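You operate a simulated robot arm through the tools that you are given. There is no shell and no other tool. Be economical: measure what you need, move in short steps, check, and stop when the job is done.

The job below is to be done with a simulated two-armed robot. You get a single attempt, and the scene is never put back.

JOB
Stack the small black box that says "30" from the panel of the light table on top of the small black box marked "48". Put the red-ringed nozzle on the top of the small table away on the nozzle tester end of the back desk. Take the silica tub from the top of the small table and leave it on the shelf under the long wooden bench. Put the orange board holder on the top of the long bench away on the middle of the set-up bench. Push the lower cabinet door shut. Take the blue chip block and leave it on the top of the long bench. Push the middle drawer of the front desk shut. Lift the cover of the teal-handled feeder open. The order is free. Set down upright: silica tub.

It is judged by the outcome, as a careful person would: the job done as asked, and still so three seconds after it is handed in. It fails if anything else is knocked over, pushed out of place, dropped, spilled or broken. A push-on lid holds only when it is set on centred and level and pressed home; a screw cap is set on level and turned clockwise until tight.

ROBOT AND FRAMES
Two 7-joint arms with fingered hands on one trunk, on a base that drives. Base frame: it is fixed to the floor where the robot stands at the start and does not move with it; the origin is under the middle of the robot, x ahead of it, y to its left, z up; the surface under the hand at the start is at about z = 0.845. Units: m, rad, N and s.
The left shoulder is at the start at [0.07, 0.132, 1.167], the right one opposite. With the tool pointing down near the work surface each hand reaches from about 0.1 to 0.62 m from the robot's upright axis, wherever it stands, measured 20 degrees to its own side. Places, roughly: blue chip block [-3, -4, 0.75]; cover of the teal-handled feeder [-1.1, 3.6, 1]; lower cabinet door [2.6, -4.1, 0.6]; middle drawer of the front desk [-2.9, -2.8, 0.4]; middle of the set-up bench [-1.7, 3.6, 0.8]; nozzle tester end of the back desk [-5.9, -4, 0.8]; orange board holder [0.25, -4.5, 0.75]; red-ringed nozzle (4x4x4 cm) [0.5, -2.3, 0.7]; shelf under the long wooden bench [0.6, 0.3, 0.3]; silica tub [0.5, -2.25, 0.75]; small black box [0.5, 0, 0.75]; top of the long bench [0.3, -4.6, 0.9]. Payload 2.3 kg a hand.
The tool frame of a hand sits at the grasp point between the pads (the TCP): z along the fingers, y along the line on which they close. The tips reach 0.025 m beyond it. Largest opening 0.088 m; the body of the gripper starts 0.029 m behind the TCP. The gripper is a hand of 3 fingers: y runs from the thumb to the fingers, the wrist lies at [-0.013, -0.097, -0.162] in the tool frame.
Orientation is that of the tool frame in the base frame, as [roll, pitch, yaw] about the fixed x, y, z axes, in that order (R = Rz(yaw) Ry(pitch) Rx(roll)). With the fingers straight down and the wrist toward the robot, the tool's x, y and z point along [0, 1, 0], [1, 0, 0] and [0, 0, -1] of the base frame.

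CONTROLS
- The arms move only by the tool drive_tool. It takes "left_plan", "right_plan" or both (then of equal length, played together; a hand with none holds still); each is a list of rows, each a list of 2 entries, a list of its own where there are three numbers: the shift along the tool's x, y, z in m, then the turn, a rotation vector about the tool's x, y, z in rad. In form: [[[dx, dy, dz], [ax, ay, az]], ...]. A call has 1 to 20 rows; each row shifts and turns the commanded pose from where the row before left it, along the tool's axes as they then stand. A row lasts 0.2 s, in which the tool goes at most 0.05 m and 0.15 rad; a call with a longer step from one row to the next is refused whole. Where a pose cannot be reached the arm comes as near as it can. A force on the tool above 40 N (or 10 N above the force at the start of the call, whichever is more), or a blocked arm, ends the call early, and 0.2 s more pass. In this call time passes only in rows, and 0.2 s behind the last. It gives the time, the measured TCP pose, the force on the tool (base axes), the opening and the grip force at its end, in the units of the frame above (readings bear some noise), with the torque about the TCP (base axes, N m) and any sound that the robot's microphone picked up.
- Cameras (640 x 400 px; columns grow to the right, rows downward): "scene" is now at [0.1221, 0.0044, 1.473]; the picture's right is [0.01, -1.00, 0.00], its down [-0.73, -0.01, -0.69] and it looks along [0.69, 0.01, -0.73] (base axes); focal length 274 px, centre (320, 200). "left" rides on the left gripper at [-0.058, -0.085, -0.099] in its tool frame; the picture's right is [-0.67, -0.35, 0.66], its down [0.69, -0.63, 0.37] and it looks along [0.28, 0.69, 0.66] (tool axes); focal length 261 px, centre (320, 200). "right" rides on the right gripper at [0.058, -0.085, -0.099] in its tool frame; the picture's right is [-0.67, 0.35, -0.66], its down [-0.69, -0.63, 0.37] and it looks along [-0.28, 0.69, 0.66] (tool axes); focal length 261 px, centre (320, 200). There is no depth. A picture from a camera that has moved, and an enlarged one, comes with that camera's place and axes in the base frame and with its lens. The place of the scene camera against the robot may be out by one fixed shift of up to 0.012 m in any direction.
- camera(camera): a new picture of that camera. It takes no simulated time.
- lift_body(by): slides the trunk up (or, below 0, down) by that many m; the arms and the scene camera ride with it, the base frame stays. It gives what a move gives, with no picture.
- drive_base(legs): drives the robot by 1 to 6 legs, each [ahead, left, turn to the left] in m, m and rad, along the robot's own axes; the way and the turn of a leg run together, so that a leg with both is an arc; at most 1.5 m and 3.142 rad a leg. The arms and the cameras ride along, it lands a little off, and it stops where it bumps. It gives what a move gives.
- set_fingers(index, middle, thumb_bend, thumb_turn, hand): sets how far each is bent, from 0 (flat) to 100 (curled in); at 30 the hand is open as for a grip, at 70 the pads meet at the TCP. One left out holds its place. A second passes; each finger stops where it meets its share of the squeeze, and holds until it gets a number again. It is the only way to open and close the hand. It gives what a move gives, with no picture; readings hold the bend of each and the force on the fingers (four entries, about 0 where the hand has none), thumb and palm. thumb_turn goes from beside the hand (0) to across from the fingers (100), as for a grip.
- head_to(pan, tilt): turns the head with the scene camera to pan (to the left, within 1.501 rad either way) and tilt (down, from -0.506 to 1.204), counted from straight ahead of the robot. It gives what a move gives.
- enlarge(camera, box): a new picture of the part [left, top, right, bottom] of that camera's present view, enlarged. It takes no simulated time.
- job_done(): hands the job in; it is judged then, once.

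Go step by step. Nothing tells you exact positions but the pictures and the camera data: compare them with the known pose of the tool, close in by small moves and look again before you grip or let go. The budget is 196 turns and 184 pictures, counting those below and the enlarged ones. Unless the task says otherwise, let go and move clear before handing in.

The tools are called after "Emit:" as name(argument=value, ...) on one line, values as JSON. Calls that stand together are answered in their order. drive_tool: Moves the arms, as the interface text tells. Its arguments: {"type":"object","properties":{"left_plan":{"type":"array"},"right_plan":{"type":"array"}},"required":[]} The other tools are called the same way: lift_body (by) slides the trunk up or down; set_fingers (index, middle, thumb_bend, thumb_turn, hand) moves the fingers one by one; drive_base (legs) drives the base; head_to (pan, tilt) turns the head that bears the scene camera; camera (camera) takes a picture; enlarge (camera, box) takes an enlarged picture of a part of a camera's view; job_done () hands the job in.

At the start:

```text
time_s: 0.0
left_ee_pos: [0.3917, 0.2287, 1.165]
left_ee_rot: [-3.141, 0.0, 1.572]
left_ft_force: [0.0, 0.0, 0.1]
left_wrist_torque: [0.01, 0.03, -0.02]
left_grip_width: 0.0875
left_grasp_force: 0.0
left_shape: jaw
left_bend: [30.0, 30.0, 30.0, 98.0]
left_finger forces: [0.1, 0.0, 0.1, 0.1, 0.0, 0.0]
right_ee_pos: [0.4375, -0.1214, 1.0848]
right_ee_rot: [3.141, -0.002, 1.57]
right_ft_force: [-0.2, -0.8, -0.7]
right_wrist_torque: [0.0, 0.06, 0.02]
right_grip_width: 0.0875
right_grasp_force: 0.1
right_shape: jaw
right_bend: [30.0, 30.0, 30.0, 98.0]
right_finger forces: [0.0, 0.0, 0.1, 0.1, 0.1, 0.1]
trunk travel left (down, up): [-0.725, 0.115]
robot x, y, heading: [0.002, -0.0043, 0.006]
head pan, tilt: [0.014, 0.813]
```

scene: 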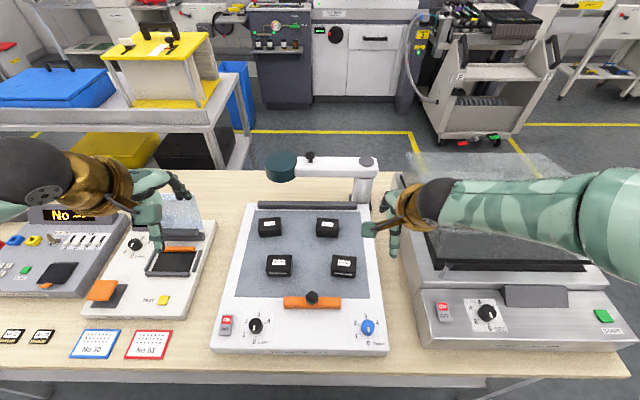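
right: 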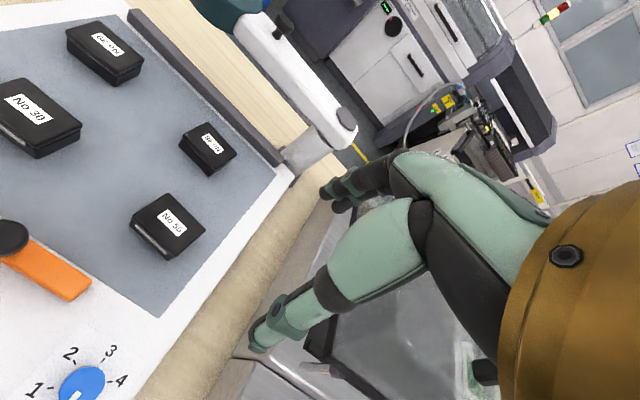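
left: 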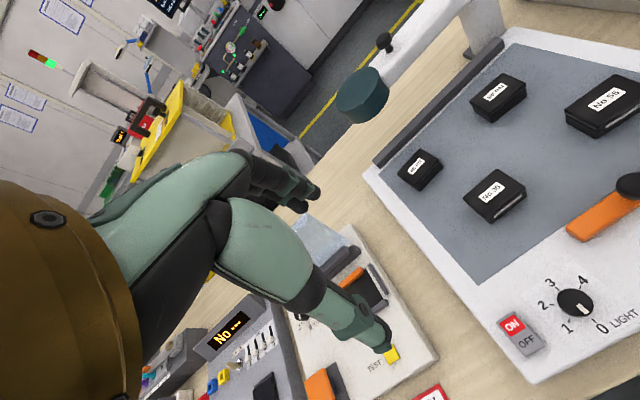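

I see a light table ahead with four small black boxes; I need to read the labels first.

Emit:
enlarge(camera="scene", box=[210, 190, 400, 310])

Emit:
enlarge(camera="left", box=[380, 60, 640, 230])

Emit:
enlarge(camera="right", box=[0, 0, 260, 270])

```text
3.33 times, centred on (305, 250) of scene
camera zoom: at [0.1221, 0.0044, 1.473], right [0.01, -1.0, 0.0], down [-0.73, -0.01, -0.69], along [0.69, 0.01, -0.73], focal length 915 px, centre (370, 33)
```

zoom: 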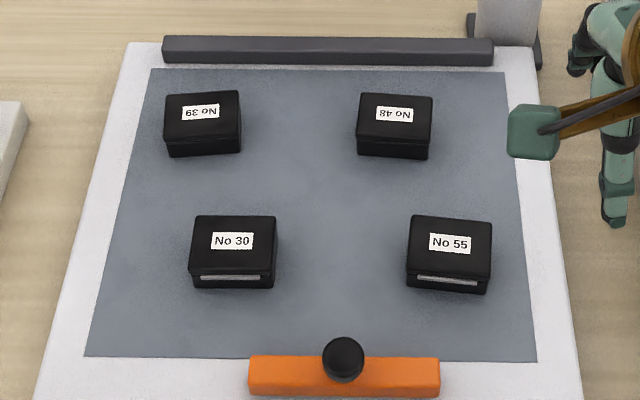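

```text
2.35 times, centred on (510, 145) of left
camera zoom: at [0.306, 0.1701, 1.2635], right [-0.35, -0.67, -0.66], down [-0.63, 0.69, -0.37], along [0.69, 0.28, -0.66], focal length 613 px, centre (-127, 329)
```

zoom: 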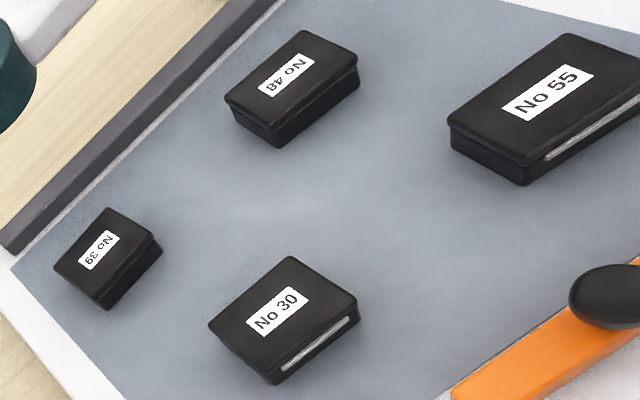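

```text
1.48 times, centred on (130, 135) of right
camera zoom: at [0.3525, -0.0621, 1.1826], right [0.35, -0.67, 0.66], down [-0.63, -0.69, -0.37], along [0.69, -0.28, -0.66], focal length 386 px, centre (602, 296)
```

zoom: 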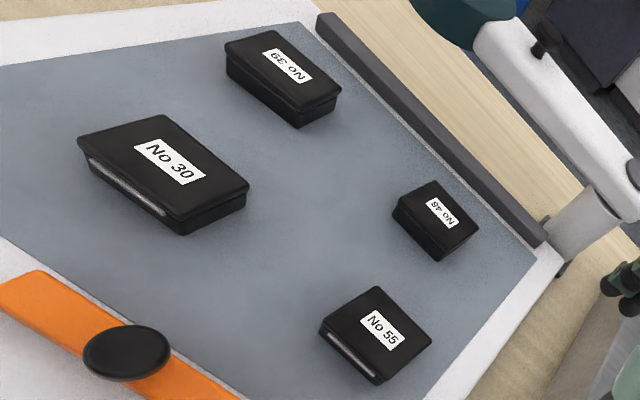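

The boxes are placed: "30" at about (0.471, 0.105), top z≈0.883, and "48" at (0.592, −0.011). I shift left a bit so the right arm can reach both, and look down at the table edge.

Emit:
drive_base(legs=[[0, 0.13, 0]])

Emit:
head_to(pan=0, tilt=1.1)

Emit:
camera(camera="scene")

```text
time_s: 1.3
left_ee_pos: [0.3921, 0.354, 1.1632]
left_ee_rot: [-3.14, -0.002, 1.57]
left_ft_force: [-1.1, -0.3, 0.5]
left_wrist_torque: [-0.03, -0.03, 0.0]
left_grip_width: 0.0879
left_grasp_force: 0.0
left_shape: jaw
left_bend: [30.0, 30.0, 30.0, 98.0]
left_finger forces: [0.1, 0.1, 0.0, 0.1, 0.0, 0.1]
right_ee_pos: [0.4373, 0.0053, 1.0842]
right_ee_rot: [-3.141, -0.005, 1.568]
right_ft_force: [0.0, -0.6, -0.6]
right_wrist_torque: [-0.01, -0.01, 0.02]
right_grip_width: 0.0878
right_grasp_force: 0.0
right_shape: jaw
right_bend: [30.0, 30.0, 30.0, 98.0]
right_finger forces: [0.1, 0.1, 0.0, 0.0, 0.0, 0.0]
trunk travel left (down, up): [-0.725, 0.115]
robot x, y, heading: [-0.0017, 0.1299, -0.005]
head pan, tilt: [0.014, 0.813]
```

```text
time_s: 2.1
left_ee_pos: [0.3927, 0.3576, 1.163]
left_ee_rot: [3.141, -0.001, 1.57]
left_ft_force: [0.6, -0.3, -0.6]
left_wrist_torque: [-0.01, 0.0, 0.0]
left_grip_width: 0.0877
left_grasp_force: 0.0
left_shape: jaw
left_bend: [30.0, 30.0, 30.0, 98.0]
left_finger forces: [0.0, 0.0, 0.0, 0.0, 0.0, 0.1]
right_ee_pos: [0.438, 0.009, 1.0843]
right_ee_rot: [-3.141, -0.001, 1.569]
right_ft_force: [-1.5, 0.9, 0.6]
right_wrist_torque: [0.01, 0.0, -0.01]
right_grip_width: 0.0874
right_grasp_force: 0.1
right_shape: jaw
right_bend: [30.0, 30.0, 30.0, 98.0]
right_finger forces: [0.0, 0.0, 0.0, 0.0, 0.0, 0.1]
trunk travel left (down, up): [-0.725, 0.115]
robot x, y, heading: [-0.0, 0.1302, 0.0]
head pan, tilt: [0.0, 1.1]
```

```text
177 pictures are left
camera scene: at [0.1054, 0.1333, 1.4525], right [0.0, -1.0, 0.0], down [-0.89, 0.0, -0.45], along [0.45, 0.0, -0.89], focal length 274 px, centre (320, 200)
```

scene: 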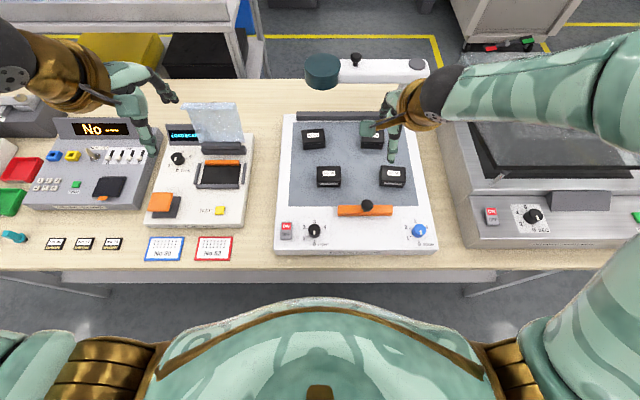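

Next, bring the right hand above box 30 and check.

Emit:
drive_tool(right_plan=[[[0.032, 0.011, 0.03], [0, 0, 0]], [[0.032, 0.011, 0.03], [0, 0, 0]], [[0.032, 0.011, 0.035], [0, 0, 0]], [[0, 0, 0.035], [0, 0, 0]]])

Emit:
camera(camera="right")

Emit:
enlarge(camera="scene", box=[260, 80, 440, 260])

```text
time_s: 3.1
left_ee_pos: [0.3938, 0.3572, 1.1642]
left_ee_rot: [-3.139, 0.0, 1.57]
left_ft_force: [-0.8, -0.3, -0.7]
left_wrist_torque: [-0.01, 0.0, -0.01]
left_grip_width: 0.0878
left_grasp_force: 0.1
left_shape: jaw
left_bend: [30.0, 30.0, 30.0, 98.0]
left_finger forces: [0.0, 0.1, 0.0, 0.0, 0.1, 0.0]
right_ee_pos: [0.4726, 0.1004, 0.9527]
right_ee_rot: [-3.14, 0.001, 1.569]
right_ft_force: [0.1, 0.3, 0.3]
right_wrist_torque: [-0.02, 0.02, 0.02]
right_grip_width: 0.0877
right_grasp_force: 0.0
right_shape: jaw
right_bend: [30.0, 30.0, 30.0, 98.0]
right_finger forces: [0.0, 0.0, 0.0, 0.1, 0.0, 0.0]
trunk travel left (down, up): [-0.725, 0.115]
robot x, y, heading: [-0.0011, 0.1278, -0.001]
head pan, tilt: [0.0, 1.1]
```

```text
176 pictures are left
camera right: at [0.3873, 0.1603, 1.0514], right [0.35, -0.67, 0.66], down [-0.63, -0.69, -0.36], along [0.69, -0.29, -0.66], focal length 261 px, centre (320, 200)
```

right: 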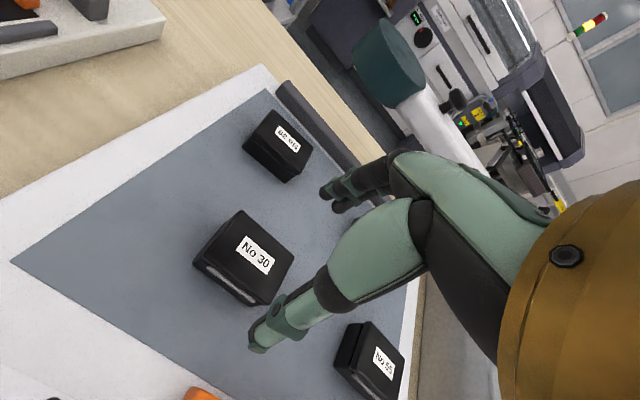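

```text
2.22 times, centred on (350, 170) of scene
camera zoom: at [0.1066, 0.1329, 1.4524], right [0.0, -1.0, 0.0], down [-0.89, 0.0, -0.45], along [0.45, 0.0, -0.89], focal length 610 px, centre (253, 267)
```

zoom: 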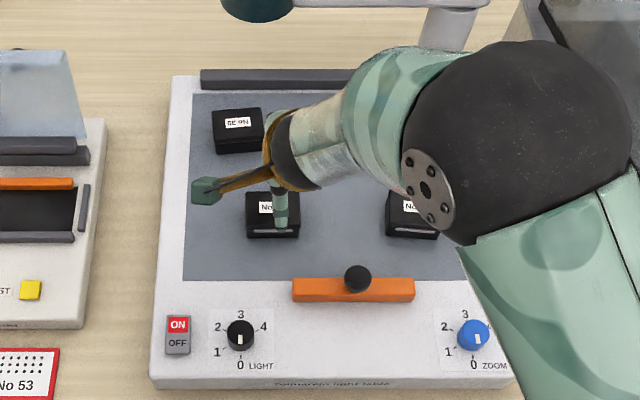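

Box 30 sits a little further left than the hand; I correct and descend.

Emit:
drive_tool(right_plan=[[[0.009, -0.003, 0.02], [0, 0, 0]], [[0, 0, 0.02], [0, 0, 0]], [[0, 0, 0.015], [0, 0, 0]], [[0, 0, 0.007], [0, 0, 0]]])

Emit:
camera(camera="right")

Emit:
camera(camera="left")

```text
time_s: 4.1
left_ee_pos: [0.3926, 0.3567, 1.163]
left_ee_rot: [-3.14, -0.001, 1.571]
left_ft_force: [0.1, -0.2, -0.8]
left_wrist_torque: [-0.01, 0.0, 0.01]
left_grip_width: 0.0874
left_grasp_force: 0.0
left_shape: jaw
left_bend: [30.0, 30.0, 30.0, 98.0]
left_finger forces: [0.0, 0.0, 0.1, 0.0, 0.1, 0.0]
right_ee_pos: [0.4666, 0.1132, 0.8917]
right_ee_rot: [-3.141, 0.0, 1.569]
right_ft_force: [0.0, -0.1, 0.1]
right_wrist_torque: [-0.01, -0.01, -0.03]
right_grip_width: 0.0878
right_grasp_force: 0.1
right_shape: jaw
right_bend: [30.0, 30.0, 30.0, 98.0]
right_finger forces: [0.0, 0.0, 0.0, 0.0, 0.1, 0.1]
trunk travel left (down, up): [-0.725, 0.115]
robot x, y, heading: [0.004, 0.1304, -0.002]
head pan, tilt: [0.0, 1.1]
```

```text
174 pictures are left
camera right: at [0.3825, 0.1714, 0.9907], right [0.35, -0.67, 0.66], down [-0.63, -0.68, -0.37], along [0.69, -0.29, -0.66], focal length 261 px, centre (320, 200)
```

right: 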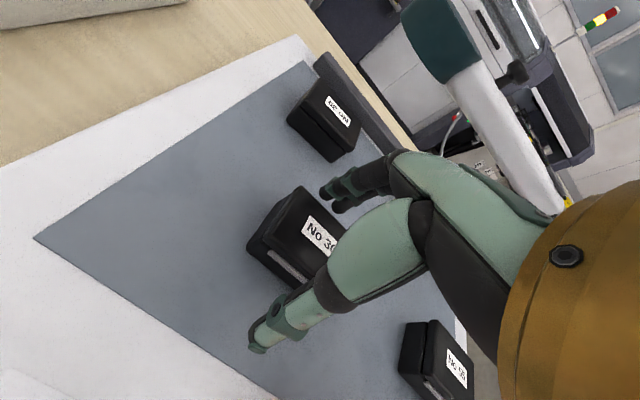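

```text
173 pictures are left
camera left: at [0.3065, 0.299, 1.2635], right [-0.35, -0.67, -0.66], down [-0.63, 0.69, -0.37], along [0.69, 0.28, -0.66], focal length 261 px, centre (320, 200)
```

left: 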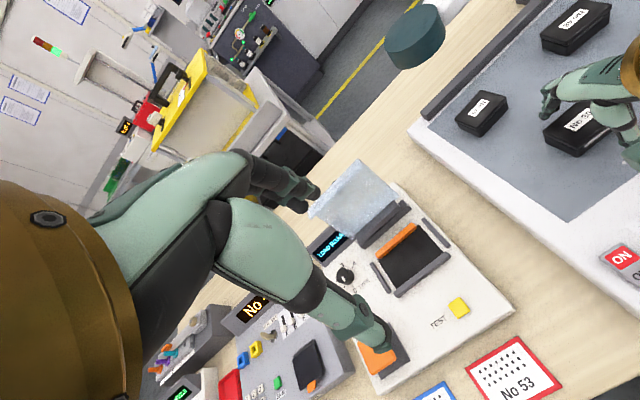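

The hand straddles box 30 well. I lower slightly and close.

Emit:
drive_tool(right_plan=[[[0, 0, 0.004], [0, 0, 0]]])

Emit:
set_fingers(hand="right", index=65, middle=65, thumb_bend=65)

Emit:
camera(camera="right")

```text
time_s: 4.5
left_ee_pos: [0.394, 0.3561, 1.1645]
left_ee_rot: [3.141, 0.002, 1.568]
left_ft_force: [-0.8, -0.2, 0.1]
left_wrist_torque: [0.0, -0.03, -0.01]
left_grip_width: 0.0877
left_grasp_force: 0.1
left_shape: jaw
left_bend: [30.0, 30.0, 30.0, 98.0]
left_finger forces: [0.1, 0.0, 0.1, 0.0, 0.0, 0.0]
right_ee_pos: [0.4664, 0.1137, 0.8887]
right_ee_rot: [3.14, 0.0, 1.569]
right_ft_force: [0.0, -0.5, 0.1]
right_wrist_torque: [0.02, 0.01, 0.0]
right_grip_width: 0.0877
right_grasp_force: 0.1
right_shape: jaw
right_bend: [30.0, 30.0, 30.0, 98.0]
right_finger forces: [0.1, 0.0, 0.1, 0.0, 0.0, 0.0]
trunk travel left (down, up): [-0.725, 0.115]
robot x, y, heading: [-0.0014, 0.1304, -0.001]
head pan, tilt: [0.0, 1.1]
```

```text
time_s: 5.5
left_ee_pos: [0.3923, 0.3567, 1.1652]
left_ee_rot: [-3.141, 0.0, 1.567]
left_ft_force: [-0.3, 0.0, 0.9]
left_wrist_torque: [-0.01, -0.02, -0.01]
left_grip_width: 0.0874
left_grasp_force: 0.0
left_shape: jaw
left_bend: [30.0, 30.0, 30.0, 98.0]
left_finger forces: [0.0, 0.1, 0.0, 0.0, 0.1, 0.0]
right_ee_pos: [0.4668, 0.1127, 0.8882]
right_ee_rot: [-3.14, 0.001, 1.57]
right_ft_force: [1.7, 0.1, 1.8]
right_wrist_torque: [0.0, -0.07, 0.04]
right_grip_width: 0.0381
right_grasp_force: 12.8
right_shape: fingers
right_bend: [55.0, 57.0, 51.0, 96.0]
right_finger forces: [6.2, 6.4, 0.0, 0.0, 12.3, 0.0]
trunk travel left (down, up): [-0.725, 0.115]
robot x, y, heading: [0.0007, 0.1306, -0.0]
head pan, tilt: [0.0, 1.1]
```

```text
172 pictures are left
camera right: at [0.3821, 0.1719, 0.9866], right [0.35, -0.67, 0.66], down [-0.63, -0.68, -0.37], along [0.69, -0.29, -0.66], focal length 261 px, centre (320, 200)
```

right: 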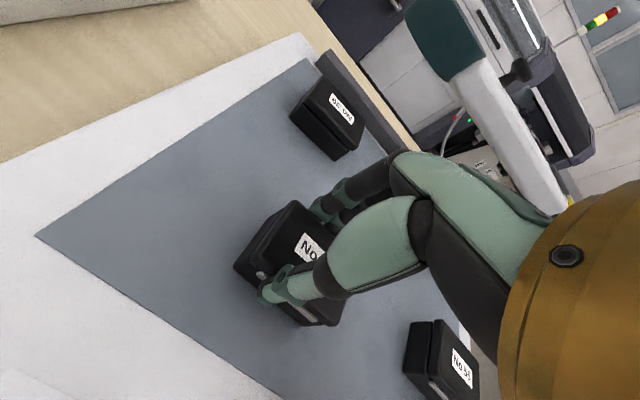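

Gripped. Lift and check.

Emit:
drive_tool(right_plan=[[[0, 0, -0.03], [0, 0, 0]], [[0, 0, -0.04], [0, 0, 0]]])

Emit:
camera(camera="right")

Emit:
enlarge(camera="scene", box=[260, 80, 440, 260])

Emit:
enlarge(camera="left", box=[440, 0, 640, 200])

```text
time_s: 6.1
left_ee_pos: [0.3908, 0.3581, 1.1647]
left_ee_rot: [-3.141, 0.001, 1.569]
left_ft_force: [-0.7, -0.8, 0.7]
left_wrist_torque: [0.0, -0.01, -0.01]
left_grip_width: 0.0876
left_grasp_force: 0.1
left_shape: jaw
left_bend: [30.0, 30.0, 30.0, 98.0]
left_finger forces: [0.0, 0.0, 0.0, 0.0, 0.1, 0.1]
right_ee_pos: [0.4662, 0.1118, 0.9586]
right_ee_rot: [-3.14, 0.001, 1.57]
right_ft_force: [-0.5, 0.3, -0.4]
right_wrist_torque: [-0.01, 0.02, 0.0]
right_grip_width: 0.0381
right_grasp_force: 12.7
right_shape: fingers
right_bend: [55.0, 57.0, 51.0, 96.0]
right_finger forces: [6.2, 6.1, 0.0, 0.0, 12.2, 0.0]
trunk travel left (down, up): [-0.725, 0.115]
robot x, y, heading: [0.0011, 0.1294, -0.003]
head pan, tilt: [0.0, 1.1]
```

```text
171 pictures are left
camera right: at [0.382, 0.1705, 1.0572], right [0.35, -0.67, 0.66], down [-0.63, -0.69, -0.37], along [0.69, -0.29, -0.66], focal length 261 px, centre (320, 200)
```

right: 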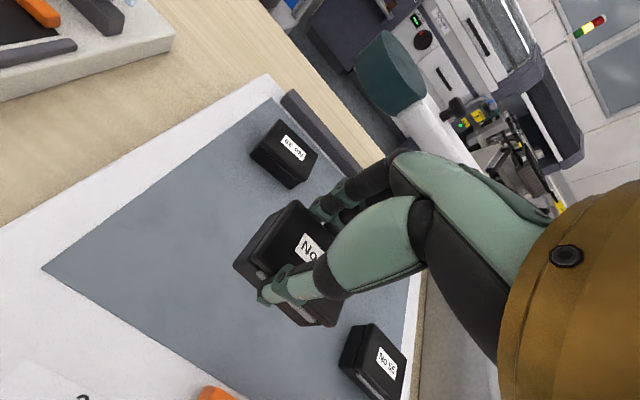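

```text
2.22 times, centred on (350, 170) of scene
camera zoom: at [0.1041, 0.1328, 1.4525], right [0.0, -1.0, 0.0], down [-0.89, 0.0, -0.45], along [0.45, 0.0, -0.89], focal length 610 px, centre (253, 267)
```

zoom: 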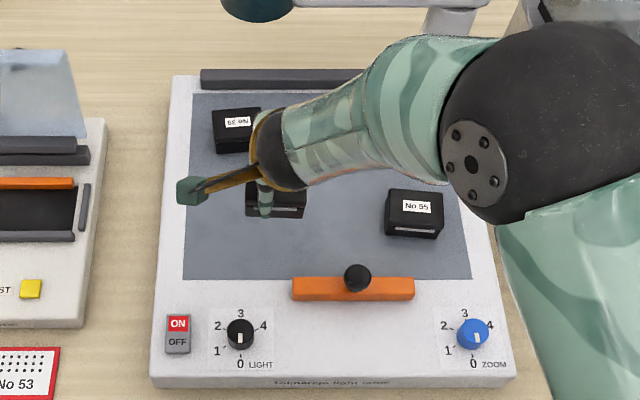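

```text
2.00 times, centred on (540, 100) of left
camera zoom: at [0.3052, 0.2992, 1.2638], right [-0.35, -0.67, -0.66], down [-0.63, 0.69, -0.37], along [0.7, 0.28, -0.66], focal length 521 px, centre (-120, 400)
```

zoom: 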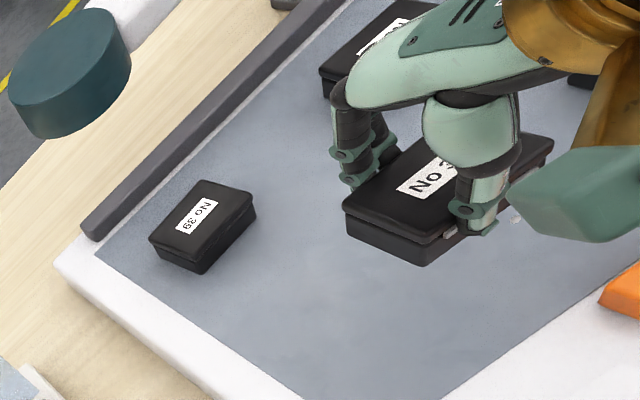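

Box 30 is held level. I carry it over box 48.

Emit:
drive_tool(right_plan=[[[-0.024, 0.022, -0.01], [0, 0, 0]], [[-0.024, 0.027, 0], [0, 0, 0]], [[-0.024, 0.027, 0], [0, 0, 0]], [[-0.024, 0.027, 0], [0, 0, 0]], [[-0.025, 0.027, 0], [0, 0, 0]]])

Emit:
camera(camera="right")

Emit:
enlarge(camera="scene", box=[290, 80, 470, 200])

Emit:
enlarge(camera="left", box=[440, 0, 640, 200])

```text
time_s: 7.3
left_ee_pos: [0.393, 0.356, 1.1637]
left_ee_rot: [-3.139, 0.001, 1.568]
left_ft_force: [0.2, 0.1, 0.9]
left_wrist_torque: [0.02, 0.01, 0.02]
left_grip_width: 0.0876
left_grasp_force: 0.1
left_shape: jaw
left_bend: [30.0, 30.0, 30.0, 98.0]
left_finger forces: [0.0, 0.1, 0.0, 0.1, 0.1, 0.1]
right_ee_pos: [0.5984, -0.0105, 0.9646]
right_ee_rot: [-3.138, -0.004, 1.565]
right_ft_force: [0.3, -0.2, -1.2]
right_wrist_torque: [-0.02, 0.02, 0.04]
right_grip_width: 0.0377
right_grasp_force: 12.3
right_shape: fingers
right_bend: [55.0, 58.0, 51.0, 96.0]
right_finger forces: [6.1, 5.9, 0.0, 0.0, 12.0, 0.0]
trunk travel left (down, up): [-0.725, 0.115]
robot x, y, heading: [0.0011, 0.1257, -0.002]
head pan, tilt: [0.0, 1.1]
```

```text
168 pictures are left
camera right: at [0.5138, 0.0484, 1.0646], right [0.35, -0.67, 0.65], down [-0.63, -0.68, -0.37], along [0.69, -0.28, -0.66], focal length 261 px, centre (320, 200)
```

right: 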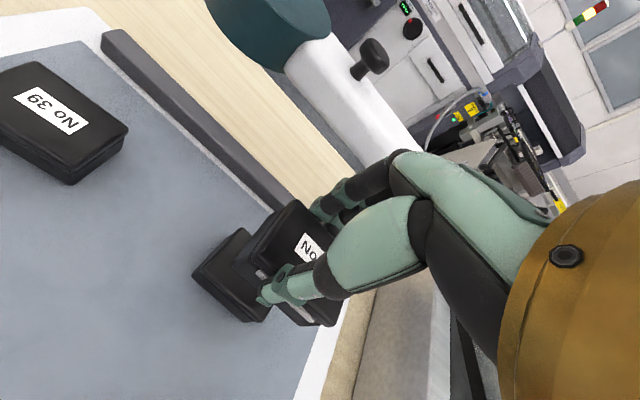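

```text
3.33 times, centred on (380, 140) of scene
camera zoom: at [0.1071, 0.1314, 1.4523], right [0.0, -1.0, 0.0], down [-0.89, 0.0, -0.45], along [0.45, 0.0, -0.89], focal length 915 px, centre (120, 400)
```

zoom: 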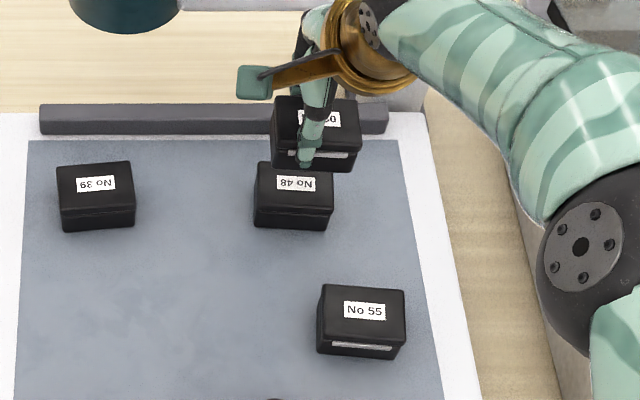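

```text
2.00 times, centred on (540, 100) of left
camera zoom: at [0.3078, 0.298, 1.2633], right [-0.35, -0.67, -0.66], down [-0.63, 0.69, -0.36], along [0.69, 0.28, -0.66], focal length 521 px, centre (-120, 400)
```

zoom: 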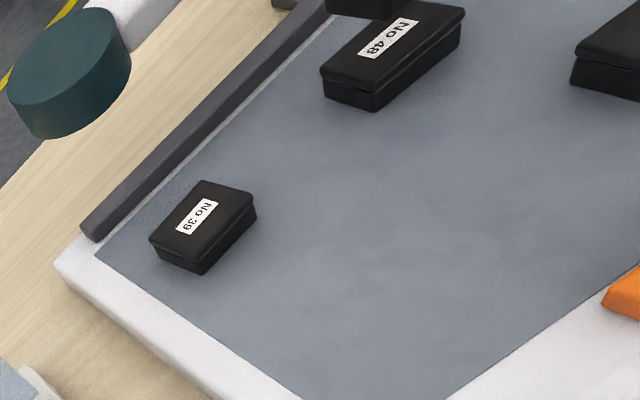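

The held box is roughly over 48, needing about 9 mm further ahead. I correct and lower to just above, then re-check.

Emit:
drive_tool(right_plan=[[[0, 0.008, 0.01], [0, 0, 0]], [[0, 0, 0.02], [0, 0, 0]]])

Emit:
camera(camera="right")

Emit:
enlarge(camera="scene", box=[335, 90, 425, 150])

```text
time_s: 7.9
left_ee_pos: [0.3931, 0.357, 1.1633]
left_ee_rot: [-3.142, 0.0, 1.57]
left_ft_force: [-0.3, -0.9, 0.4]
left_wrist_torque: [0.05, -0.01, -0.01]
left_grip_width: 0.0876
left_grasp_force: 0.0
left_shape: jaw
left_bend: [30.0, 30.0, 30.0, 98.0]
left_finger forces: [0.0, 0.0, 0.0, 0.0, 0.1, 0.1]
right_ee_pos: [0.6026, -0.0087, 0.9375]
right_ee_rot: [-3.139, 0.001, 1.57]
right_ft_force: [-0.9, 0.3, -0.9]
right_wrist_torque: [0.0, 0.0, 0.02]
right_grip_width: 0.0378
right_grasp_force: 11.8
right_shape: fingers
right_bend: [55.0, 58.0, 51.0, 96.0]
right_finger forces: [6.1, 5.8, 0.0, 0.0, 11.9, 0.0]
right hand out of reach, approached as far as the arm can: row 2
trunk travel left (down, up): [-0.725, 0.115]
robot x, y, heading: [0.0007, 0.1319, -0.003]
head pan, tilt: [0.0, 1.1]
```

```text
165 pictures are left
camera right: at [0.5179, 0.0489, 1.0355], right [0.35, -0.67, 0.65], down [-0.63, -0.68, -0.37], along [0.69, -0.29, -0.66], focal length 261 px, centre (320, 200)
```

right: 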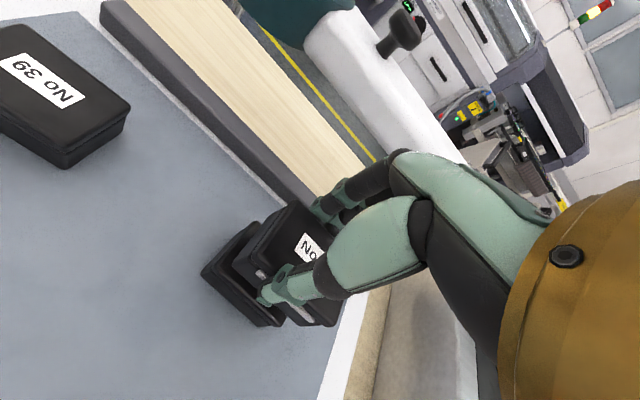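

```text
6.67 times, centred on (380, 120) of scene
camera zoom: at [0.1062, 0.1319, 1.4524], right [0.0, -1.0, 0.0], down [-0.89, 0.0, -0.45], along [0.45, 0.0, -0.89], focal length 1830 px, centre (-80, 733)
```

zoom: 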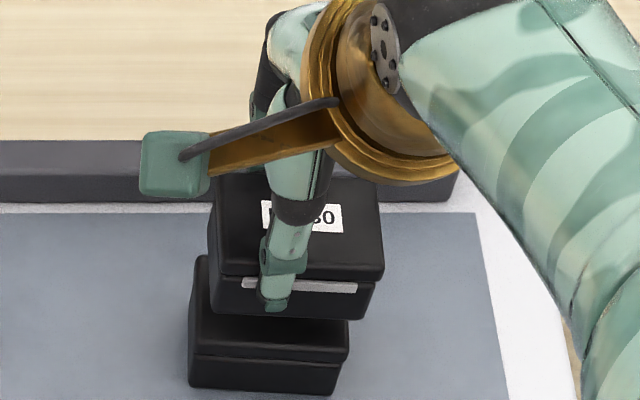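

At the reach limit; I retract a little and move the base ahead 5 cm.

Emit:
drive_tool(right_plan=[[[0, -0.025, -0.02], [0, 0, 0]], [[0, -0.025, 0], [0, 0, 0]]])

Emit:
drive_base(legs=[[0.05, 0, 0]])

Emit:
enlarge(camera="scene", box=[335, 100, 425, 160])

```text
time_s: 8.5
left_ee_pos: [0.3906, 0.3586, 1.1635]
left_ee_rot: [-3.14, -0.002, 1.57]
left_ft_force: [0.9, -0.5, -0.4]
left_wrist_torque: [-0.02, 0.03, 0.01]
left_grip_width: 0.0876
left_grasp_force: 0.0
left_shape: jaw
left_bend: [30.0, 30.0, 30.0, 98.0]
left_finger forces: [0.0, 0.0, 0.0, 0.0, 0.1, 0.1]
right_ee_pos: [0.5495, -0.0069, 0.9586]
right_ee_rot: [3.14, -0.001, 1.567]
right_ft_force: [0.2, -0.6, -0.8]
right_wrist_torque: [-0.03, -0.03, -0.01]
right_grip_width: 0.0373
right_grasp_force: 11.6
right_shape: fingers
right_bend: [55.0, 58.0, 51.0, 96.0]
right_finger forces: [6.0, 5.7, 0.0, 0.1, 11.7, 0.1]
trunk travel left (down, up): [-0.725, 0.115]
robot x, y, heading: [-0.0005, 0.1273, 0.001]
head pan, tilt: [0.0, 1.1]
```

```text
time_s: 9.4
left_ee_pos: [0.435, 0.3568, 1.167]
left_ee_rot: [3.134, -0.001, 1.569]
left_ft_force: [0.0, 0.5, -0.1]
left_wrist_torque: [-0.02, -0.03, 0.03]
left_grip_width: 0.0876
left_grasp_force: 0.1
left_shape: jaw
left_bend: [30.0, 30.0, 30.0, 98.0]
left_finger forces: [0.0, 0.0, 0.0, 0.0, 0.1, 0.1]
right_ee_pos: [0.594, -0.0076, 0.9617]
right_ee_rot: [3.135, -0.001, 1.569]
right_ft_force: [0.0, 0.2, -0.2]
right_wrist_torque: [-0.01, -0.01, -0.03]
right_grip_width: 0.0374
right_grasp_force: 11.8
right_shape: fingers
right_bend: [55.0, 58.0, 51.0, 96.0]
right_finger forces: [6.0, 5.7, 0.0, 0.1, 11.6, 0.0]
trunk travel left (down, up): [-0.725, 0.115]
robot x, y, heading: [0.0484, 0.1294, 0.002]
head pan, tilt: [0.0, 1.1]
```

```text
6.67 times, centred on (380, 130) of scene
camera zoom: at [0.1463, 0.1323, 1.4532], right [0.0, -1.0, 0.0], down [-0.89, 0.0, -0.46], along [0.46, 0.0, -0.89], focal length 1830 px, centre (-80, 667)
```

zoom: 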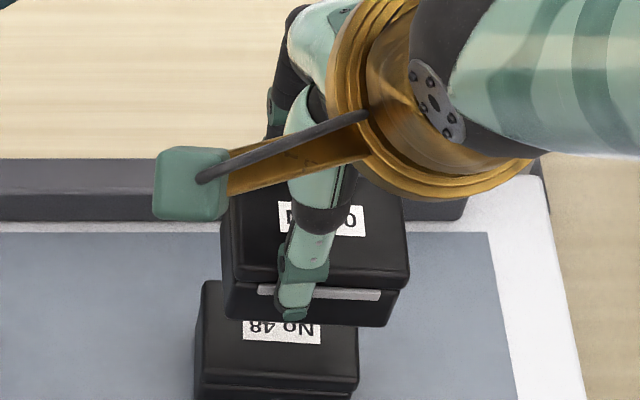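

Base moved fine. I align (+15 mm ahead) and lower.

Emit:
drive_tool(right_plan=[[[0, 0.015, 0], [0, 0, 0]], [[0, 0, 0.02], [0, 0, 0]], [[0, 0, 0.01], [0, 0, 0]]])

Emit:
camera(camera="right")

Emit:
enlarge(camera="scene", box=[335, 100, 425, 160])

```text
time_s: 10.2
left_ee_pos: [0.4427, 0.3567, 1.1625]
left_ee_rot: [-3.14, -0.001, 1.57]
left_ft_force: [-0.4, 0.5, 0.3]
left_wrist_torque: [-0.04, 0.02, 0.0]
left_grip_width: 0.0875
left_grasp_force: 0.1
left_shape: jaw
left_bend: [30.0, 30.0, 30.0, 98.0]
left_finger forces: [0.0, 0.1, 0.0, 0.1, 0.0, 0.0]
right_ee_pos: [0.6161, -0.0079, 0.9267]
right_ee_rot: [-3.139, -0.001, 1.569]
right_ft_force: [-0.4, 0.0, -0.2]
right_wrist_torque: [-0.04, 0.0, 0.01]
right_grip_width: 0.0374
right_grasp_force: 11.4
right_shape: fingers
right_bend: [55.0, 58.0, 51.0, 96.0]
right_finger forces: [6.0, 5.7, 0.0, 0.0, 11.6, 0.1]
trunk travel left (down, up): [-0.725, 0.115]
robot x, y, heading: [0.0518, 0.1332, 0.002]
head pan, tilt: [0.0, 1.1]
```

```text
162 pictures are left
camera right: at [0.5306, 0.0504, 1.0258], right [0.35, -0.67, 0.65], down [-0.63, -0.68, -0.37], along [0.69, -0.29, -0.66], focal length 261 px, centre (320, 200)
```

right: 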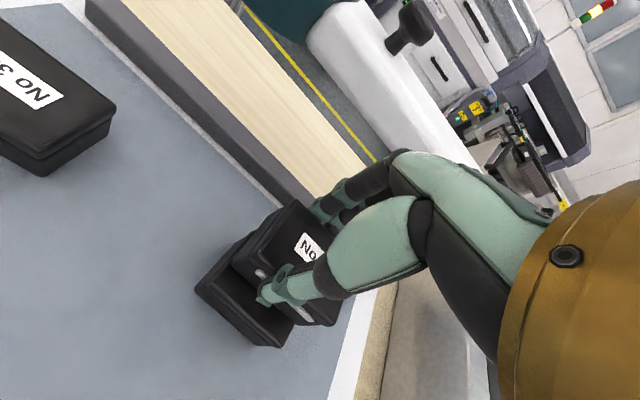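

```text
6.67 times, centred on (380, 130) of scene
camera zoom: at [0.1561, 0.1324, 1.4523], right [0.0, -1.0, 0.0], down [-0.89, 0.0, -0.45], along [0.45, 0.0, -0.89], focal length 1830 px, centre (-80, 667)
```

zoom: 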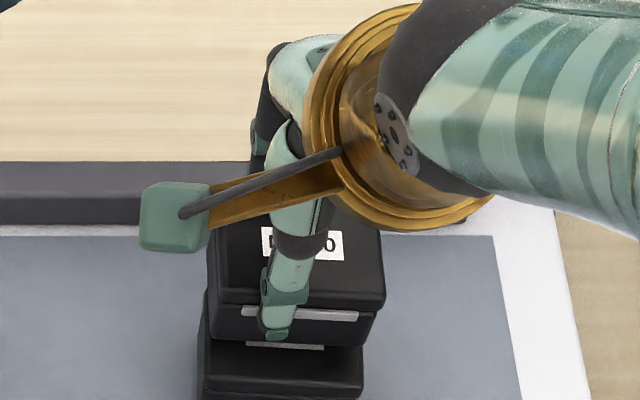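

Nearly aligned; 4 mm back, then lower gently to contact.

Emit:
drive_tool(right_plan=[[[0, -0.004, 0.002], [0, 0, 0]], [[0, 0, 0.003], [0, 0, 0]], [[0, 0, 0.003], [0, 0, 0]]])

Emit:
enlarge(camera="scene", box=[335, 110, 425, 170])

```text
time_s: 11.0
left_ee_pos: [0.4417, 0.3564, 1.1643]
left_ee_rot: [-3.141, 0.0, 1.57]
left_ft_force: [-0.3, 0.5, -0.8]
left_wrist_torque: [0.05, 0.0, -0.03]
left_grip_width: 0.0875
left_grasp_force: 0.0
left_shape: jaw
left_bend: [30.0, 30.0, 30.0, 98.0]
left_finger forces: [0.1, 0.0, 0.0, 0.0, 0.0, 0.0]
right_ee_pos: [0.6111, -0.0083, 0.9195]
right_ee_rot: [3.14, 0.0, 1.569]
right_ft_force: [0.6, -0.6, 1.1]
right_wrist_torque: [-0.03, -0.08, 0.03]
right_grip_width: 0.0373
right_grasp_force: 11.9
right_shape: fingers
right_bend: [55.0, 58.0, 51.0, 96.0]
right_finger forces: [6.1, 6.1, 0.0, 0.0, 11.8, 0.0]
trunk travel left (down, up): [-0.725, 0.115]
robot x, y, heading: [0.0505, 0.1312, 0.001]
head pan, tilt: [0.0, 1.1]
```

```text
6.67 times, centred on (380, 140) of scene
camera zoom: at [0.1541, 0.1327, 1.4525], right [0.0, -1.0, 0.0], down [-0.89, 0.0, -0.45], along [0.45, 0.0, -0.89], focal length 1830 px, centre (-80, 600)
```

zoom: 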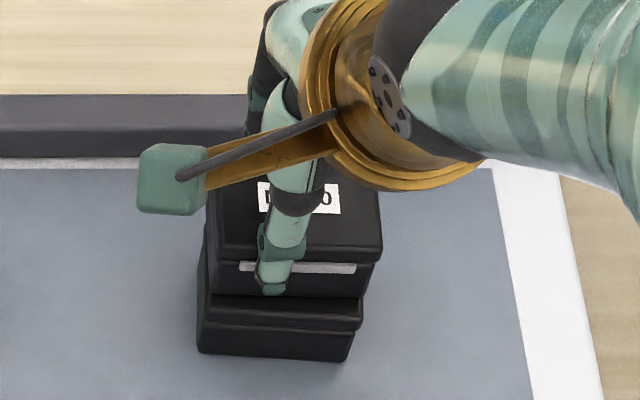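

Emit:
drive_tool(right_plan=[[[0, 0, 0.002], [0, 0, 0]]])

Emit:
camera(camera="right")

```text
time_s: 11.4
left_ee_pos: [0.4413, 0.3577, 1.1643]
left_ee_rot: [3.139, -0.002, 1.568]
left_ft_force: [0.4, 0.7, -0.5]
left_wrist_torque: [0.01, -0.04, 0.0]
left_grip_width: 0.0879
left_grasp_force: 0.1
left_shape: jaw
left_bend: [30.0, 30.0, 30.0, 98.0]
left_finger forces: [0.1, 0.0, 0.0, 0.0, 0.0, 0.1]
right_ee_pos: [0.6101, -0.008, 0.9204]
right_ee_rot: [3.139, 0.0, 1.569]
right_ft_force: [0.2, -0.4, 6.7]
right_wrist_torque: [-0.02, -0.1, -0.01]
right_grip_width: 0.0371
right_grasp_force: 12.1
right_shape: fingers
right_bend: [55.0, 58.0, 51.0, 96.0]
right_finger forces: [6.4, 6.4, 0.0, 0.0, 12.1, 0.0]
trunk travel left (down, up): [-0.725, 0.115]
robot x, y, heading: [0.0505, 0.1292, 0.002]
head pan, tilt: [0.0, 1.1]
```

```text
159 pictures are left
camera right: at [0.5249, 0.0507, 1.0175], right [0.35, -0.67, 0.66], down [-0.63, -0.68, -0.37], along [0.7, -0.29, -0.66], focal length 261 px, centre (320, 200)
```

right: 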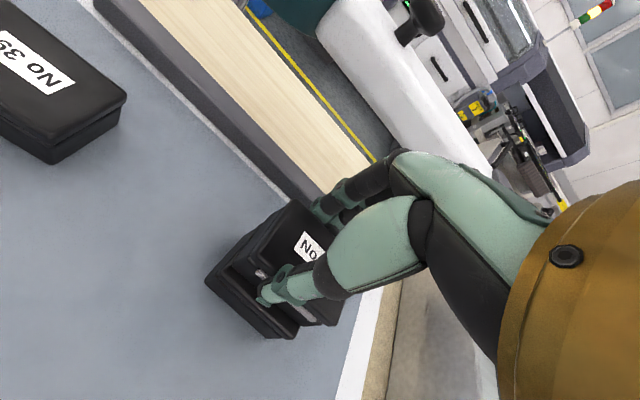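

Contact and aligned within ~2 mm. Release.

Emit:
set_fingers(hand="right", index=32, middle=32, thumb_bend=32)

Emit:
drive_tool(right_plan=[[[0, 0, -0.03], [0, 0, 0]], [[0, 0, -0.04], [0, 0, 0]], [[0, -0.03, -0.04], [0, 0, 0]], [[-0.03, -0.04, 0], [0, 0, 0]]])

Emit:
enlarge(camera="scene", box=[275, 90, 455, 210])

Emit:
camera(camera="right")

```text
time_s: 12.4
left_ee_pos: [0.4414, 0.356, 1.1649]
left_ee_rot: [-3.141, -0.001, 1.571]
left_ft_force: [-0.3, 0.2, 0.1]
left_wrist_torque: [-0.01, 0.02, -0.01]
left_grip_width: 0.0879
left_grasp_force: 0.0
left_shape: jaw
left_bend: [30.0, 30.0, 30.0, 98.0]
left_finger forces: [0.1, 0.0, 0.0, 0.0, 0.0, 0.0]
right_ee_pos: [0.6114, -0.0086, 0.9178]
right_ee_rot: [-3.142, 0.001, 1.568]
right_ft_force: [-0.4, -0.2, -0.1]
right_wrist_torque: [0.0, 0.06, 0.03]
right_grip_width: 0.0802
right_grasp_force: 0.1
right_shape: fingers
right_bend: [32.0, 32.0, 32.0, 97.0]
right_finger forces: [0.0, 0.0, 0.0, 0.0, 0.0, 0.0]
trunk travel left (down, up): [-0.725, 0.115]
robot x, y, heading: [0.0501, 0.1257, -0.001]
head pan, tilt: [0.0, 1.1]
```

```text
time_s: 13.4
left_ee_pos: [0.4408, 0.3551, 1.1655]
left_ee_rot: [3.139, -0.001, 1.569]
left_ft_force: [-0.2, 0.3, 0.0]
left_wrist_torque: [0.05, 0.0, 0.0]
left_grip_width: 0.0876
left_grasp_force: 0.1
left_shape: jaw
left_bend: [30.0, 30.0, 30.0, 98.0]
left_finger forces: [0.1, 0.0, 0.1, 0.0, 0.0, 0.0]
right_ee_pos: [0.5412, -0.0382, 1.0288]
right_ee_rot: [3.14, 0.0, 1.569]
right_ft_force: [0.1, 0.3, 0.6]
right_wrist_torque: [0.01, -0.04, 0.0]
right_grip_width: 0.0804
right_grasp_force: 0.1
right_shape: fingers
right_bend: [32.0, 32.0, 32.0, 97.0]
right_finger forces: [0.0, 0.1, 0.1, 0.0, 0.0, 0.0]
trunk travel left (down, up): [-0.725, 0.115]
robot x, y, heading: [0.0518, 0.1272, 0.001]
head pan, tilt: [0.0, 1.1]
```

```text
3.33 times, centred on (365, 150) of scene
camera zoom: at [0.1526, 0.1306, 1.4526], right [0.0, -1.0, 0.0], down [-0.89, 0.0, -0.46], along [0.46, 0.0, -0.89], focal length 915 px, centre (170, 367)
```

zoom: 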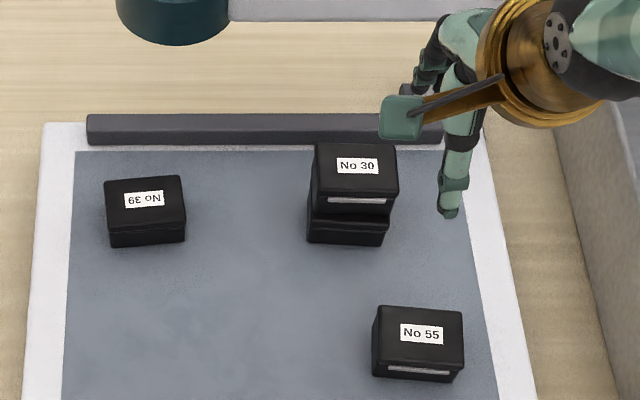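

```text
157 pictures are left
camera right: at [0.4557, 0.02, 1.1268], right [0.35, -0.67, 0.65], down [-0.63, -0.68, -0.37], along [0.7, -0.28, -0.66], focal length 261 px, centre (320, 200)
```

right: 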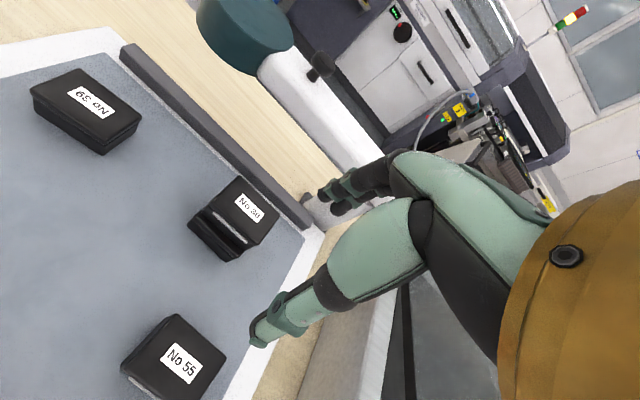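

Box 30 is stacked on 48. Next I back off, tuck the arms and look around toward the small table (to the right).

Emit:
drive_base(legs=[[-0.4, 0, 0]])

Emit:
drive_tool(right_plan=[[[-0.02, -0.04, -0.02], [0, 0, 0]], [[-0.02, -0.04, -0.02], [0, 0, 0]], [[-0.02, -0.04, -0.02], [0, 0, 0]], [[0, -0.04, -0.02], [0, 0, 0]]], left_plan=[[[0, -0.025, 0], [0, 0, 0]], [[0, -0.025, 0], [0, 0, 0]], [[0, -0.025, 0], [0, 0, 0]], [[0, -0.025, 0], [0, 0, 0]]])

Emit:
head_to(pan=-1.4, tilt=0.3)

Emit:
camera(camera="scene")

Emit:
head_to(pan=0, tilt=0.6)

Emit:
camera(camera="scene")

```text
time_s: 15.9
left_ee_pos: [0.0409, 0.3573, 1.1631]
left_ee_rot: [-3.14, 0.0, 1.569]
left_ft_force: [0.2, 0.4, 0.0]
left_wrist_torque: [-0.01, 0.01, 0.02]
left_grip_width: 0.0876
left_grasp_force: 0.3
left_shape: jaw
left_bend: [30.0, 30.0, 30.0, 98.0]
left_finger forces: [0.0, 0.0, 0.0, 0.0, 0.1, 0.0]
right_ee_pos: [0.1407, -0.038, 1.027]
right_ee_rot: [-3.14, -0.001, 1.571]
right_ft_force: [-0.7, 0.0, 0.6]
right_wrist_torque: [0.01, -0.01, -0.01]
right_grip_width: 0.0804
right_grasp_force: 0.0
right_shape: fingers
right_bend: [32.0, 32.0, 32.0, 97.0]
right_finger forces: [0.1, 0.1, 0.0, 0.0, 0.1, 0.0]
trunk travel left (down, up): [-0.725, 0.115]
robot x, y, heading: [-0.3535, 0.1304, -0.003]
head pan, tilt: [0.0, 1.1]
```

```text
time_s: 16.9
left_ee_pos: [-0.0603, 0.3606, 1.1629]
left_ee_rot: [3.141, 0.001, 1.568]
left_ft_force: [1.3, 0.4, -0.1]
left_wrist_torque: [0.0, -0.03, 0.01]
left_grip_width: 0.0878
left_grasp_force: 0.0
left_shape: jaw
left_bend: [30.0, 30.0, 30.0, 98.0]
left_finger forces: [0.1, 0.0, 0.0, 0.1, 0.0, 0.0]
right_ee_pos: [0.0181, -0.0966, 1.0698]
right_ee_rot: [-3.045, 0.033, 1.545]
right_ft_force: [0.1, 0.4, -0.2]
right_wrist_torque: [-0.02, 0.0, -0.01]
right_grip_width: 0.0803
right_grasp_force: 0.1
right_shape: fingers
right_bend: [32.0, 32.0, 32.0, 97.0]
right_finger forces: [0.1, 0.0, 0.1, 0.0, 0.0, 0.0]
right hand out of reach, approached as far as the arm can: row 3, 4
trunk travel left (down, up): [-0.725, 0.115]
robot x, y, heading: [-0.3554, 0.1318, 0.001]
head pan, tilt: [0.0, 1.1]
```

```text
time_s: 18.4
left_ee_pos: [-0.0615, 0.3591, 1.1638]
left_ee_rot: [3.141, -0.001, 1.57]
left_ft_force: [-0.1, 0.3, 0.7]
left_wrist_torque: [0.01, -0.02, -0.02]
left_grip_width: 0.0877
left_grasp_force: 0.1
left_shape: jaw
left_bend: [30.0, 30.0, 30.0, 98.0]
left_finger forces: [0.0, 0.0, 0.0, 0.0, 0.0, 0.0]
right_ee_pos: [0.0183, -0.0962, 1.0689]
right_ee_rot: [-3.048, 0.033, 1.545]
right_ft_force: [-0.3, 0.5, 0.5]
right_wrist_torque: [0.0, 0.01, -0.01]
right_grip_width: 0.0803
right_grasp_force: 0.0
right_shape: fingers
right_bend: [32.0, 32.0, 32.0, 97.0]
right_finger forces: [0.0, 0.0, 0.0, 0.0, 0.0, 0.1]
trunk travel left (down, up): [-0.725, 0.115]
robot x, y, heading: [-0.3522, 0.13, -0.0]
head pan, tilt: [-1.4, 0.3]
```

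```text
156 pictures are left
camera scene: at [-0.2957, 0.041, 1.5185], right [-0.99, -0.17, 0.0], down [-0.05, 0.29, -0.96], along [0.16, -0.94, -0.3], focal length 274 px, centre (320, 200)
```

scene: 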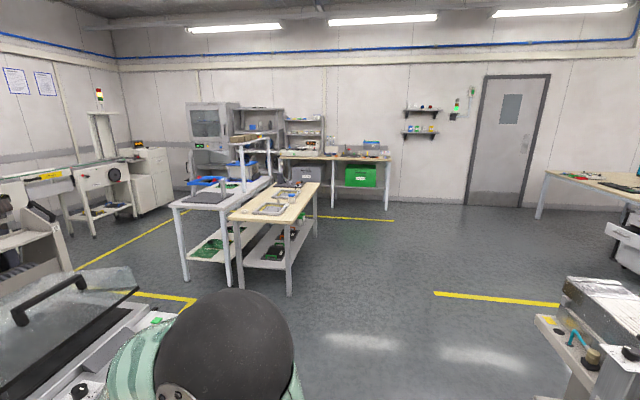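

```text
time_s: 20.0
left_ee_pos: [-0.0604, 0.3588, 1.1639]
left_ee_rot: [3.141, 0.0, 1.569]
left_ft_force: [-0.5, -0.2, 0.9]
left_wrist_torque: [0.0, -0.02, 0.0]
left_grip_width: 0.0873
left_grasp_force: 0.1
left_shape: jaw
left_bend: [30.0, 30.0, 30.0, 98.0]
left_finger forces: [0.0, 0.0, 0.0, 0.0, 0.1, 0.1]
right_ee_pos: [0.0186, -0.0968, 1.0696]
right_ee_rot: [-3.046, 0.035, 1.545]
right_ft_force: [-0.6, 0.9, -0.4]
right_wrist_torque: [0.01, -0.03, 0.02]
right_grip_width: 0.0803
right_grasp_force: 0.1
right_shape: fingers
right_bend: [32.0, 32.0, 32.0, 97.0]
right_finger forces: [0.0, 0.1, 0.1, 0.0, 0.1, 0.0]
trunk travel left (down, up): [-0.725, 0.115]
robot x, y, heading: [-0.3501, 0.1278, -0.003]
head pan, tilt: [0.0, 0.6]
```

```text
155 pictures are left
camera scene: at [-0.2232, 0.1328, 1.4911], right [0.0, -1.0, 0.0], down [-0.56, 0.0, -0.83], along [0.83, 0.0, -0.56], focal length 274 px, centre (320, 200)
```

scene: 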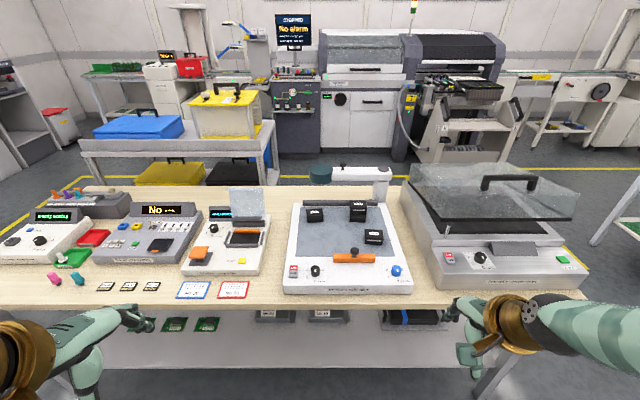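

The small table spans roughly x 0.24–0.76, y −1.8…−3.0. I drive sideways to stand at its west side.

Emit:
drive_base(legs=[[0, -1.2, 0], [0, -1.2, 0]])

Emit:
head_to(pan=0, tilt=0.8)

Emit:
camera(camera="scene")

```text
time_s: 31.7
left_ee_pos: [-0.0672, -2.0338, 1.1625]
left_ee_rot: [-3.141, 0.0, 1.564]
left_ft_force: [-0.1, 0.4, 0.3]
left_wrist_torque: [0.0, -0.03, 0.0]
left_grip_width: 0.0875
left_grasp_force: 0.0
left_shape: jaw
left_bend: [30.0, 30.0, 30.0, 98.0]
left_finger forces: [0.0, 0.0, 0.0, 0.0, 0.0, 0.1]
right_ee_pos: [0.01, -2.4893, 1.0694]
right_ee_rot: [-3.047, 0.034, 1.541]
right_ft_force: [-0.4, -0.4, -0.2]
right_wrist_torque: [-0.01, 0.01, 0.0]
right_grip_width: 0.0802
right_grasp_force: 0.1
right_shape: fingers
right_bend: [32.0, 32.0, 32.0, 97.0]
right_finger forces: [0.0, 0.0, 0.1, 0.0, 0.0, 0.1]
trunk travel left (down, up): [-0.725, 0.115]
robot x, y, heading: [-0.3612, -2.2601, -0.006]
head pan, tilt: [0.0, 0.6]
```

```text
time_s: 32.4
left_ee_pos: [-0.0675, -2.0332, 1.1634]
left_ee_rot: [-3.141, 0.0, 1.565]
left_ft_force: [-0.1, -0.7, 0.6]
left_wrist_torque: [-0.03, 0.01, -0.02]
left_grip_width: 0.0876
left_grasp_force: 0.0
left_shape: jaw
left_bend: [30.0, 30.0, 30.0, 98.0]
left_finger forces: [0.1, 0.0, 0.0, 0.0, 0.1, 0.0]
right_ee_pos: [0.0085, -2.4889, 1.0698]
right_ee_rot: [-3.048, 0.032, 1.541]
right_ft_force: [-0.8, 0.2, -0.1]
right_wrist_torque: [0.0, -0.01, -0.02]
right_grip_width: 0.0807
right_grasp_force: 0.1
right_shape: fingers
right_bend: [32.0, 32.0, 32.0, 97.0]
right_finger forces: [0.0, 0.0, 0.1, 0.1, 0.0, 0.1]
trunk travel left (down, up): [-0.725, 0.115]
robot x, y, heading: [-0.3615, -2.2616, -0.004]
head pan, tilt: [0.0, 0.799]
```

```text
154 pictures are left
camera scene: at [-0.2387, -2.2593, 1.4743], right [-0.01, -1.0, 0.0], down [-0.72, 0.0, -0.7], along [0.7, 0.0, -0.72], focal length 274 px, centre (320, 200)
```

scene: 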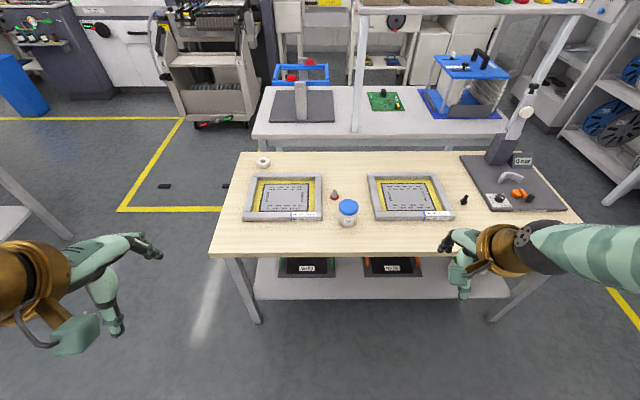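

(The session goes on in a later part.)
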